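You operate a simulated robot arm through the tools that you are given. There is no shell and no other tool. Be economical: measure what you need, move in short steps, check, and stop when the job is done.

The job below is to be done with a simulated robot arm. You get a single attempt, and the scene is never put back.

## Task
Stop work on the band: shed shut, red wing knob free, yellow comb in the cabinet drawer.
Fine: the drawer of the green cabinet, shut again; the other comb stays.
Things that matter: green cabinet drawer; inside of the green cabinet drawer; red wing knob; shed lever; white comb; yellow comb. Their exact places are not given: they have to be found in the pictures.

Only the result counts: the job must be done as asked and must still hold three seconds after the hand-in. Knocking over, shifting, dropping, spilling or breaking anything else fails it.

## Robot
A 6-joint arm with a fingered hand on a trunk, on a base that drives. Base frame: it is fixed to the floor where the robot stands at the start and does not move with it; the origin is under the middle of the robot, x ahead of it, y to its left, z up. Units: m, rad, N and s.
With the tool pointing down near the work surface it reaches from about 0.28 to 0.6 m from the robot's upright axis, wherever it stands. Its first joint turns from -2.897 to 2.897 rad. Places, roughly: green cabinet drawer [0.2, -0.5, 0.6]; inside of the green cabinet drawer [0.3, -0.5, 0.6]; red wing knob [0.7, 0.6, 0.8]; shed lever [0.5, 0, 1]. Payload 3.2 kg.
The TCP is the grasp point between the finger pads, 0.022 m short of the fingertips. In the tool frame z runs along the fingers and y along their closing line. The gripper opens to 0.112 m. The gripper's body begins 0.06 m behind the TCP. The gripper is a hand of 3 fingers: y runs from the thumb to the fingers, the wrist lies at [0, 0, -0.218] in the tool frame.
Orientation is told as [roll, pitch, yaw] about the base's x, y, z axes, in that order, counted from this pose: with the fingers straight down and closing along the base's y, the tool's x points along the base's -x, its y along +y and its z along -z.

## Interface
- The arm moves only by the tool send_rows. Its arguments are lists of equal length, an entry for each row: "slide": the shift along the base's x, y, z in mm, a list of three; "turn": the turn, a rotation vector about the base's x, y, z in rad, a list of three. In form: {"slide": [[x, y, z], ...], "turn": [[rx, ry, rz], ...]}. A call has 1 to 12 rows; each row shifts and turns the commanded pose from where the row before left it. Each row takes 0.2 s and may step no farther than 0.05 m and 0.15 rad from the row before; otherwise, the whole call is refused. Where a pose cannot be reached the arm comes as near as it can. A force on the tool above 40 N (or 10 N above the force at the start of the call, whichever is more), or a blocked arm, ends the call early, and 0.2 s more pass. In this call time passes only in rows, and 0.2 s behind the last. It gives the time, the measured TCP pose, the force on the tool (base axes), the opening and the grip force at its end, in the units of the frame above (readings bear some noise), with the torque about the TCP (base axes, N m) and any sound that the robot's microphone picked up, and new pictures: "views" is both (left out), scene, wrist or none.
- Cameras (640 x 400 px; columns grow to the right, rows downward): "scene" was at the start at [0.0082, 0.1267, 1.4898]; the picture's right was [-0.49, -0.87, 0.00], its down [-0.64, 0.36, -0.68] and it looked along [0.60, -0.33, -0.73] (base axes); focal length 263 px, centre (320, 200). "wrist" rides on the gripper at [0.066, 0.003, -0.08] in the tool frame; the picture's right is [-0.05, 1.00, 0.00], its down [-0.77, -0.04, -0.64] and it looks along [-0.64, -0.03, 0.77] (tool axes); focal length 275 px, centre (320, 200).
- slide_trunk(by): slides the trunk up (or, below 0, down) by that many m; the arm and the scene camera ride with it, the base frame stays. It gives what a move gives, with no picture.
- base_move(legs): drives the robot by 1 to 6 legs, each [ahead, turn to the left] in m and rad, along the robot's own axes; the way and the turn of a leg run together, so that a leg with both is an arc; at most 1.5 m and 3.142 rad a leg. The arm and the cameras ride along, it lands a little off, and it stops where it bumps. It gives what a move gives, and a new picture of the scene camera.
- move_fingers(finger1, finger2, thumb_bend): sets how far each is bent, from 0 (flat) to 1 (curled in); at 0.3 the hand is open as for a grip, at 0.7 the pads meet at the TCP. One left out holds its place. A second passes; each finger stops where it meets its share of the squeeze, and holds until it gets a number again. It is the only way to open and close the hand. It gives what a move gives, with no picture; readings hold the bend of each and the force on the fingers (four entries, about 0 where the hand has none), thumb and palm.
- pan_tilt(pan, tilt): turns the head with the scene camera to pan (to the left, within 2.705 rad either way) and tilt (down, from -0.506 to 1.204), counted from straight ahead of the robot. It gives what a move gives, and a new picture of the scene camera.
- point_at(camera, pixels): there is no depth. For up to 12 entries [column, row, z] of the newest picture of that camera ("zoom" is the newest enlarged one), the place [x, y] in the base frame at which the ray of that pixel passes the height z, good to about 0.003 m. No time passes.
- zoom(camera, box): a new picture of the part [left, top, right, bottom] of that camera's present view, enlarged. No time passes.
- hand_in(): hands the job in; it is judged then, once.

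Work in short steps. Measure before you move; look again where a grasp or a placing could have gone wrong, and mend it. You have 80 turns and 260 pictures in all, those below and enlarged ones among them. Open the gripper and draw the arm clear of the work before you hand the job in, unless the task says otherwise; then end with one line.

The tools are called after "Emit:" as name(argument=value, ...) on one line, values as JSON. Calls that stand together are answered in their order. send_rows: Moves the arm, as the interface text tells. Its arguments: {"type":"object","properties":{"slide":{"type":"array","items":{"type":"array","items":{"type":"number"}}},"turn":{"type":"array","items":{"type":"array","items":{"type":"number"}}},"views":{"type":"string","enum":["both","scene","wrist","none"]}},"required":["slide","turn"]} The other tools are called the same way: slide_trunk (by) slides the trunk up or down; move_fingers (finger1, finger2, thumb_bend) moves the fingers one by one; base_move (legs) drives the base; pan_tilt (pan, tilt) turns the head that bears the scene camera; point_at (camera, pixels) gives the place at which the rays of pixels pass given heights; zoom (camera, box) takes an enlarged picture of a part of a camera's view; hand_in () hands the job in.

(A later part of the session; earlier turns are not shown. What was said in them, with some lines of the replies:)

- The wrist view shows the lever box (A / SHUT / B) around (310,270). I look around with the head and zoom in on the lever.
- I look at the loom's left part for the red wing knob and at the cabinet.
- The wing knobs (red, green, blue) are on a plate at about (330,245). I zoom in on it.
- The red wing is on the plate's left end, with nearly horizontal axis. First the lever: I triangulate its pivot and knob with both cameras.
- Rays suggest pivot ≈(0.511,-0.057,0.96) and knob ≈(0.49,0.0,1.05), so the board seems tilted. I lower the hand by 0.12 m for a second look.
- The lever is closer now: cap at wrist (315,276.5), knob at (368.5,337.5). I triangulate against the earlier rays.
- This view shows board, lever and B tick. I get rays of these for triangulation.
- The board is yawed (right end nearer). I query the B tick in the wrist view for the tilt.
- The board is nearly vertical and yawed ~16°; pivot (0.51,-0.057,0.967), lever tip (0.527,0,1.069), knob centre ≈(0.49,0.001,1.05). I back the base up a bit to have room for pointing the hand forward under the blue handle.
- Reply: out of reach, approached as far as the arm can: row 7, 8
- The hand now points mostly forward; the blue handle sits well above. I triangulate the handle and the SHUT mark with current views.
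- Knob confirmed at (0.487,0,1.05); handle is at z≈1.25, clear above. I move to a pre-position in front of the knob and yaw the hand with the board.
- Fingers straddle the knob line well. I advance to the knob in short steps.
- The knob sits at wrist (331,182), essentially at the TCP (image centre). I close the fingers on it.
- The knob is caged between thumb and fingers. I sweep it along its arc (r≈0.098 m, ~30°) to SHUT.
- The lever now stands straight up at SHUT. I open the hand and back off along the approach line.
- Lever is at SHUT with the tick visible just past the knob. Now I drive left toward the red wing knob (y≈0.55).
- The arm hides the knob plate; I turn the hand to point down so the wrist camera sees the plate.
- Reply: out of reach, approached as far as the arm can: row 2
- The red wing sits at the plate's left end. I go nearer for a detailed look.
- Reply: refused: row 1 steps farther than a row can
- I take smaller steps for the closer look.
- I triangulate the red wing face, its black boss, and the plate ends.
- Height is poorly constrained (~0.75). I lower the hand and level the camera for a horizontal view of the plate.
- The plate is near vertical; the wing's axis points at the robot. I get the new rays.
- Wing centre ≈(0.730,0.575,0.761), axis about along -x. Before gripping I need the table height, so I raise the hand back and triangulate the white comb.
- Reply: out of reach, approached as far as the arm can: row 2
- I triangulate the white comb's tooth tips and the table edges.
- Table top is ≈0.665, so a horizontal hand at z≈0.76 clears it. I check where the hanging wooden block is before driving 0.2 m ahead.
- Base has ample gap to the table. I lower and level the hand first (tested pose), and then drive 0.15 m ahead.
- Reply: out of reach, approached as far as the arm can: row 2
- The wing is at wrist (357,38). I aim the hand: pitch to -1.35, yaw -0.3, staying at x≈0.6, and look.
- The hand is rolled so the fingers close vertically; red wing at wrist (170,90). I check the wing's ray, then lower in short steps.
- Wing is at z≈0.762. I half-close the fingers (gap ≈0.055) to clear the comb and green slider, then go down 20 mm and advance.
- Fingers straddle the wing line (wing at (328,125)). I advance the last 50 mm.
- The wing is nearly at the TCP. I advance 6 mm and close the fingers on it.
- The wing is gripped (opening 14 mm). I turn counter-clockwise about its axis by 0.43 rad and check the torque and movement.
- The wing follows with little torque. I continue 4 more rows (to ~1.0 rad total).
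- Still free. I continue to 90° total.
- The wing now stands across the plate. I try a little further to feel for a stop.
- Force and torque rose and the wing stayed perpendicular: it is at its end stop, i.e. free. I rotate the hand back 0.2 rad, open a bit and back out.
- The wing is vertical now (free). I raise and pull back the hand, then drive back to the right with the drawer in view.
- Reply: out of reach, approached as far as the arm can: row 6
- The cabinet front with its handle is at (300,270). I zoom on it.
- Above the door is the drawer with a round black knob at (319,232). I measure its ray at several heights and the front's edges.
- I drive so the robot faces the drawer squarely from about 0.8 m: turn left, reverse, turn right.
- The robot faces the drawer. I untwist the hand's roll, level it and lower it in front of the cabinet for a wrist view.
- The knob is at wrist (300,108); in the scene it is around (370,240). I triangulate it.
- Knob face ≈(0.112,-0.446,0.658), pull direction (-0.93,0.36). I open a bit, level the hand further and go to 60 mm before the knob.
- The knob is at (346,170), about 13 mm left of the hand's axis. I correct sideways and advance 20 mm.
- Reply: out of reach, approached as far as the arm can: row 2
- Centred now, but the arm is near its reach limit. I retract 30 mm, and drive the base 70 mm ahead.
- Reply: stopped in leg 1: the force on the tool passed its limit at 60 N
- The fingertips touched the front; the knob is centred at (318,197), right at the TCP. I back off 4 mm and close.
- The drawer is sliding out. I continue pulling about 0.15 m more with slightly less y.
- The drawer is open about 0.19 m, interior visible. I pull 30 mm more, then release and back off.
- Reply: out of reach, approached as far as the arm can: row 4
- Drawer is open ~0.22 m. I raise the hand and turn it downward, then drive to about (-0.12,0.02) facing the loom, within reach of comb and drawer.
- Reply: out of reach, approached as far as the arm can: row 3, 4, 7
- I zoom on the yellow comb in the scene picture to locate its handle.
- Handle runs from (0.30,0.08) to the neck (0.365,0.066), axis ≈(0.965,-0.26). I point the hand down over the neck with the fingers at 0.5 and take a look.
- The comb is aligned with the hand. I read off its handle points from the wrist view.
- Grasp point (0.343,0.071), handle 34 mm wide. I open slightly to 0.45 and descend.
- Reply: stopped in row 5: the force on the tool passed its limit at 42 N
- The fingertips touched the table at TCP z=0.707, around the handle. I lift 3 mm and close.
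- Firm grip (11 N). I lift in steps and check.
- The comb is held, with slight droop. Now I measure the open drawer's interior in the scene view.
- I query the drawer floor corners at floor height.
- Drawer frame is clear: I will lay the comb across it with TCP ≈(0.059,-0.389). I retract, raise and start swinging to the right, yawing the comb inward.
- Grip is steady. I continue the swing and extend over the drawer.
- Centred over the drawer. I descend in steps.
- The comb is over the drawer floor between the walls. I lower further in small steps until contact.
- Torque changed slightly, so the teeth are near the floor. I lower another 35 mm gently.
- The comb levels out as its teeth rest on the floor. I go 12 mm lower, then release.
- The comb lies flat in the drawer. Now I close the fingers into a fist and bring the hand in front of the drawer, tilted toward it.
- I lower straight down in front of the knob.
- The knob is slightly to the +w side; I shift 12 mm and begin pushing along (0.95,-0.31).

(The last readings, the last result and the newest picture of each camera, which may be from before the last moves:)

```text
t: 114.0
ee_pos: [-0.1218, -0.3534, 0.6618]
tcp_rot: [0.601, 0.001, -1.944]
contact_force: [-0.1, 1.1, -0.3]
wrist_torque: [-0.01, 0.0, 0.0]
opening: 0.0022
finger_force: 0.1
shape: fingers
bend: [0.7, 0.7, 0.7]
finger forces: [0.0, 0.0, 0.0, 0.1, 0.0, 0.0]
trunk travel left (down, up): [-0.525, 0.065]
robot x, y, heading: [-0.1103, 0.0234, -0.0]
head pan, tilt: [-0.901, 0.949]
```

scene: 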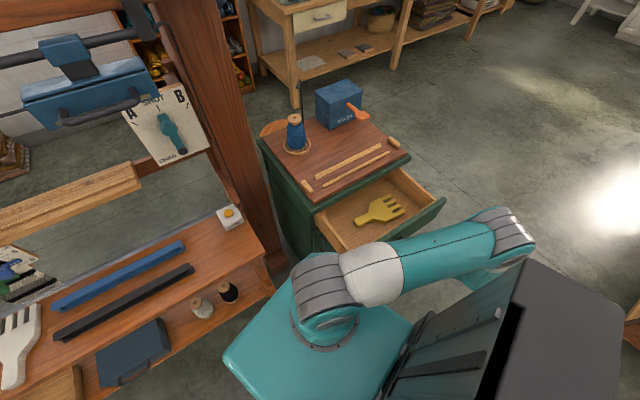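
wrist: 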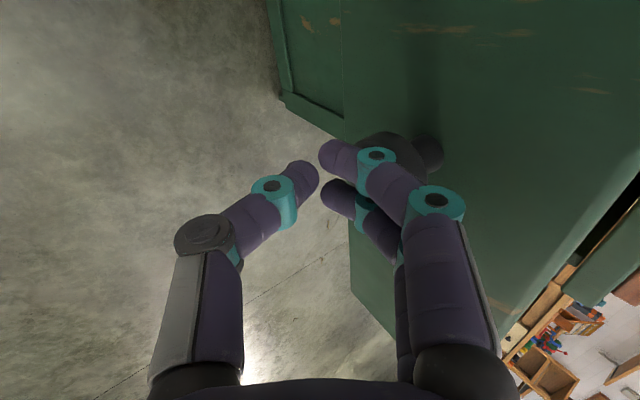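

Contact is about to occur with the upper finger; I shift another 8 mm and push on.

Emit:
send_rows(slide=[[3, 8, 0], [19, -6.2, 0], [24, -7.9, 0], [24, -7.9, 0], [24, -7.9, 0]], turn=[[0, 0, 0], [0, 0, 0], [0, 0, 0], [0, 0, 0], [0, 0, 0]])

```text
t: 115.2
ee_pos: [-0.0299, -0.3843, 0.6608]
tcp_rot: [0.602, 0.0, -1.941]
contact_force: [0.6, -1.0, 0.7]
wrist_torque: [-0.02, -0.01, 0.02]
opening: 0.0019
finger_force: 0.2
shape: fingers
bend: [0.7, 0.7, 0.7]
finger forces: [0.0, 0.0, 0.0, 0.1, 0.0, 0.0]
out of reach, approached as far as the arm can: row 1
trunk travel left (down, up): [-0.525, 0.065]
robot x, y, heading: [-0.1129, 0.025, -0.001]
head pan, tilt: [-0.901, 0.949]
```

scene: 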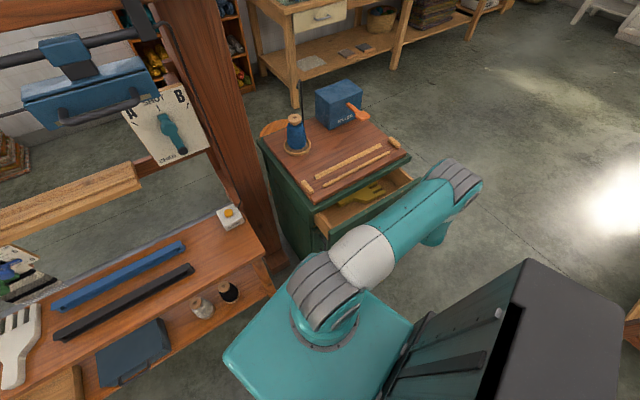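
wrist: 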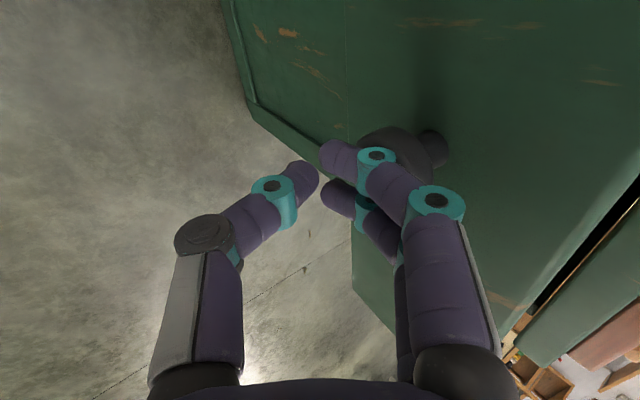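

The drawer is closing smoothly. I keep pushing.

Emit:
send_rows(slide=[[24, -7.9, 0], [24, -7.9, 0], [20, -6.6, 0], [15, -5, 0], [12, -4, 0], [10, -3.3, 0]], turn=[[0, 0, 0], [0, 0, 0], [0, 0, 0], [0, 0, 0], [0, 0, 0], [0, 0, 0]])

```text
t: 116.6
ee_pos: [0.0734, -0.4169, 0.6632]
tcp_rot: [0.604, -0.003, -1.943]
contact_force: [-0.5, 0.0, 0.1]
wrist_torque: [0.0, -0.04, 0.0]
opening: 0.0016
finger_force: 0.5
shape: fingers
bend: [0.7, 0.7, 0.7]
finger forces: [0.8, 0.0, 0.0, 0.0, 0.0, 0.1]
trunk travel left (down, up): [-0.525, 0.065]
robot x, y, heading: [-0.1141, 0.0194, 0.002]
head pan, tilt: [-0.901, 0.949]
```

scene: 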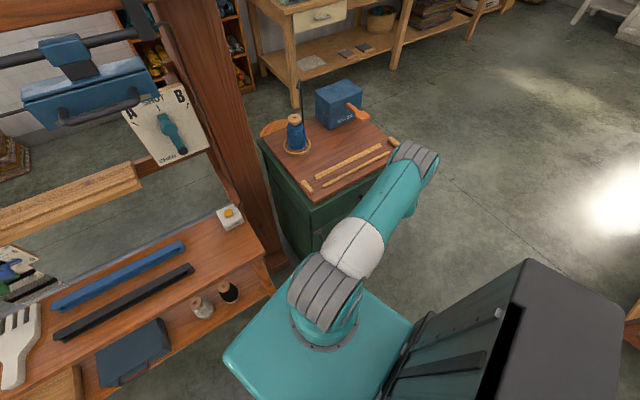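
wrist: 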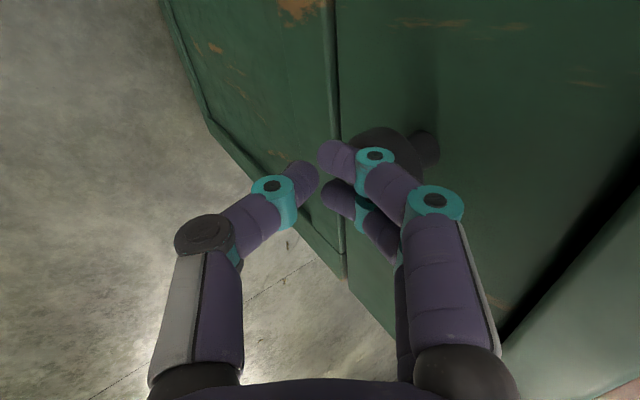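

Almost shut. I push on in small steps until resistance.

Emit:
send_rows(slide=[[5, -1.7, 0], [4, -1.4, 0], [4, -1.4, 0], [4, -1.4, 0], [4, -1.4, 0]], turn=[[0, 0, 0], [0, 0, 0], [0, 0, 0], [0, 0, 0], [0, 0, 0]], views="wrist")

```text
t: 117.6
ee_pos: [0.0819, -0.422, 0.6643]
tcp_rot: [0.599, -0.005, -1.946]
contact_force: [-26.1, 11.8, 7.2]
wrist_torque: [-0.1, -0.31, 0.07]
opening: 0.0001
finger_force: 14.3
shape: fingers
bend: [0.72, 0.72, 0.69]
finger forces: [16.4, 12.5, 0.0, 0.0, 0.1, 0.0]
trunk travel left (down, up): [-0.525, 0.065]
robot x, y, heading: [-0.1109, 0.0228, -0.004]
head pan, tilt: [-0.901, 0.949]
stopped in row 4: the force on the tool passed its limit at 46 N (the readings are from after the stop); the commanded pose is now the measured one
```

wrist: 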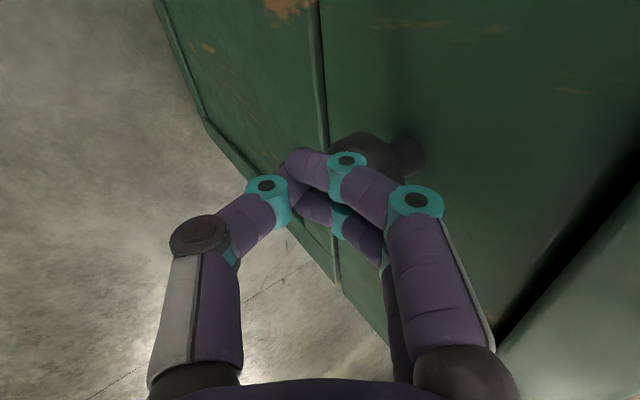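

The drawer reached its stop (force over 40 N). I back off, raise the hand clear and inspect everything.

Emit:
send_rows(slide=[[-20, 7, 0], [-40, 13, 0], [-40, 13, 0], [-30, 10, 20], [0, 0, 45], [0, 0, 45], [0, 0, 45], [0, 0, 45]], turn=[[0, 0, 0], [0, 0, 0], [0, 0, 0], [0, 0, 0], [0, 0, 0], [0, 0, 0], [0, 0, 0], [0, 0, 0]])

Emit:
move_fingers(finger1=0.3, finger2=0.3, thumb_bend=0.3)

Emit:
zoom(camera="scene", box=[240, 80, 440, 280])

Emit:
pan_tilt(pan=0.35, tilt=0.7)

Emit:
zoom(camera="scene", box=[220, 140, 420, 340])

```text
t: 119.4
ee_pos: [-0.0455, -0.3797, 0.8627]
tcp_rot: [0.6, -0.005, -1.944]
contact_force: [-0.1, -0.1, 0.2]
wrist_torque: [-0.03, -0.02, 0.0]
opening: 0.0027
finger_force: 0.0
shape: fingers
bend: [0.7, 0.7, 0.7]
finger forces: [0.1, 0.0, 0.0, 0.0, 0.0, 0.0]
trunk travel left (down, up): [-0.525, 0.065]
robot x, y, heading: [-0.1103, 0.024, -0.003]
head pan, tilt: [-0.901, 0.949]
```

scene: 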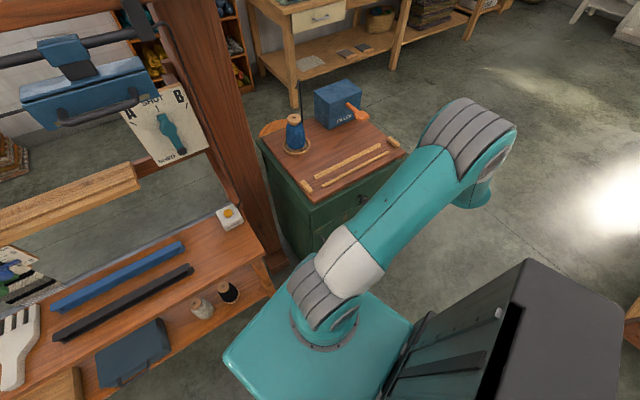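
wrist: 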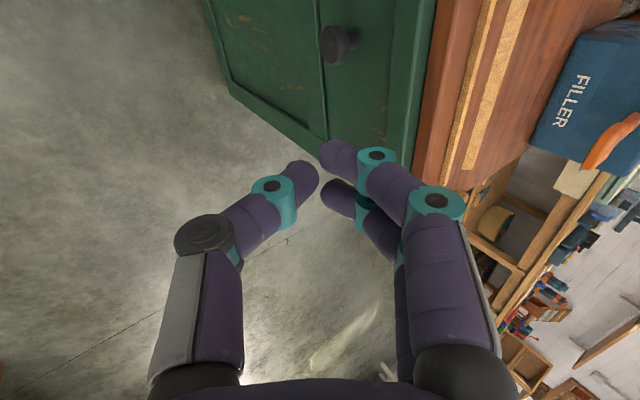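

```text
t: 120.4
ee_pos: [-0.0448, -0.3813, 0.8625]
tcp_rot: [0.601, -0.005, -1.944]
contact_force: [-0.3, 0.2, 0.8]
wrist_torque: [0.01, 0.0, 0.0]
opening: 0.111
finger_force: 0.0
shape: fingers
bend: [0.3, 0.3, 0.3]
finger forces: [0.1, 0.0, 0.0, 0.1, 0.2, 0.0]
trunk travel left (down, up): [-0.525, 0.065]
robot x, y, heading: [-0.1088, 0.0215, -0.007]
head pan, tilt: [-0.901, 0.949]
```

```text
2.00 times, centred on (340, 180) of scene
```

zoom: 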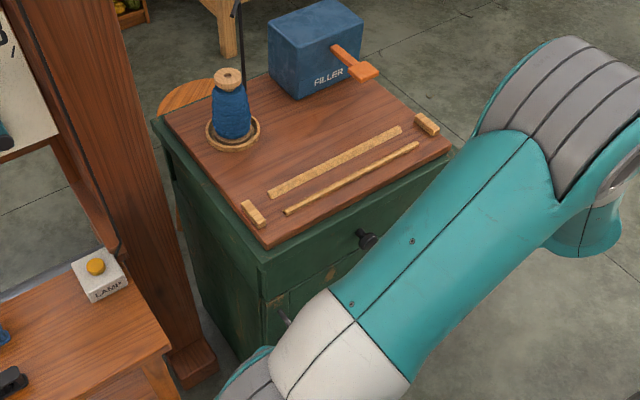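

```text
t: 121.8
ee_pos: [-0.0455, -0.3799, 0.8623]
tcp_rot: [0.599, -0.002, -1.945]
contact_force: [-0.4, -0.1, 0.5]
wrist_torque: [0.0, 0.0, 0.0]
opening: 0.111
finger_force: 0.0
shape: fingers
bend: [0.3, 0.3, 0.3]
finger forces: [0.1, 0.0, 0.0, 0.0, 0.0, 0.1]
trunk travel left (down, up): [-0.525, 0.065]
robot x, y, heading: [-0.1074, 0.0202, -0.005]
head pan, tilt: [0.351, 0.7]
```

scene: 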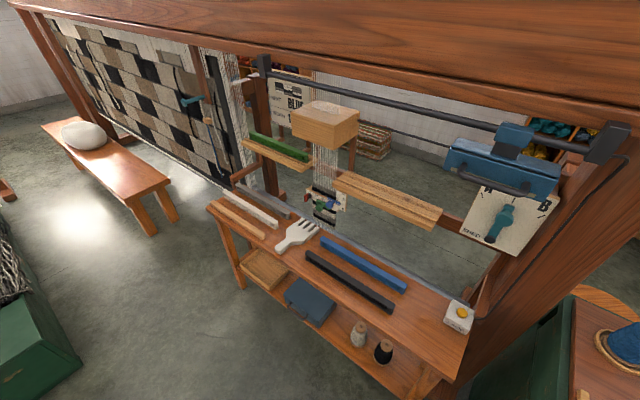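

```text
2.00 times, centred on (320, 240) of scene
```

zoom: 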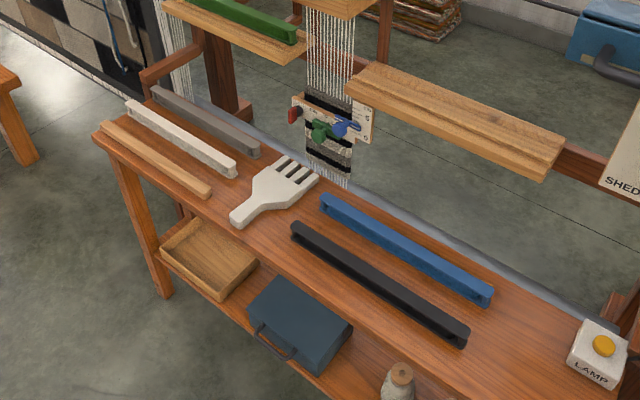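

All looks right: lever at SHUT, wing upright, white comb in place. One last close check of the drawer gap and the knob.

Emit:
zoom(camera="wrist", box=[200, 0, 460, 170])

Emit:
zoom(camera="scene", box=[290, 170, 370, 230])

Emit:
zoom(camera="scene", box=[450, 170, 570, 270])

```text
2.35 times, centred on (330, 85) of wrist
```

zoom: 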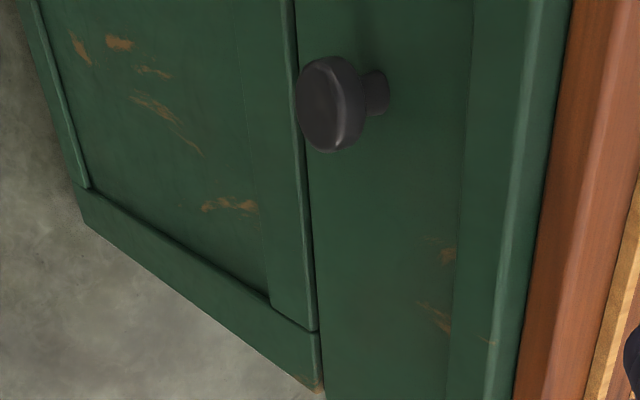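

```text
6.67 times, centred on (330, 200) of scene
```

zoom: 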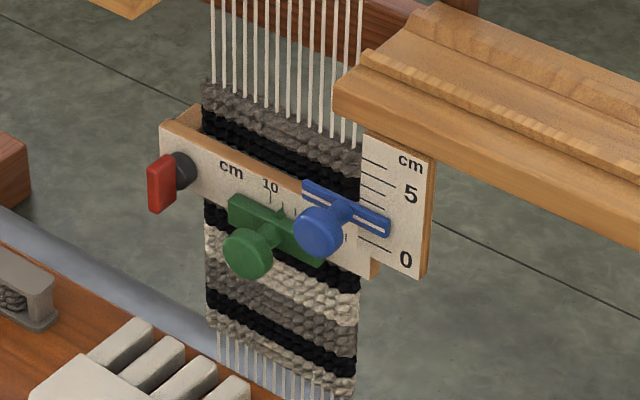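

```text
4.00 times, centred on (510, 220) of scene
```

zoom: 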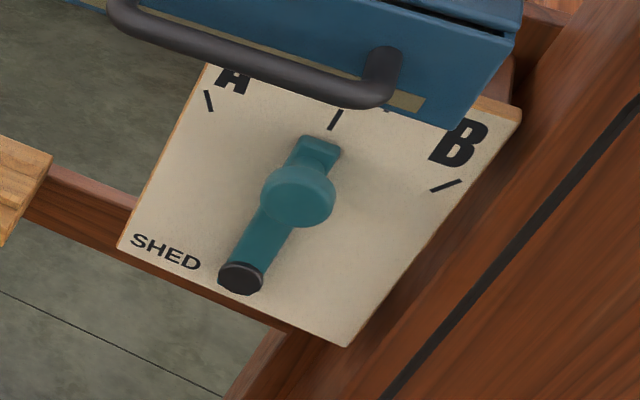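

The drawer front is flush, the wing is upright at its stop, the lever points at SHUT, and the hand is open and clear. I hand in.

Emit:
hand_in()

```text
The job is handed in.
```

I handed the job in with the shed lever at SHUT, the red wing knob turned a quarter turn to its stop, the yellow comb in the green cabinet drawer and the drawer shut again. The white comb was not touched. Nothing on the plate marks which way is free, so I turned the knob counter-clockwise, the usual loosening direction.
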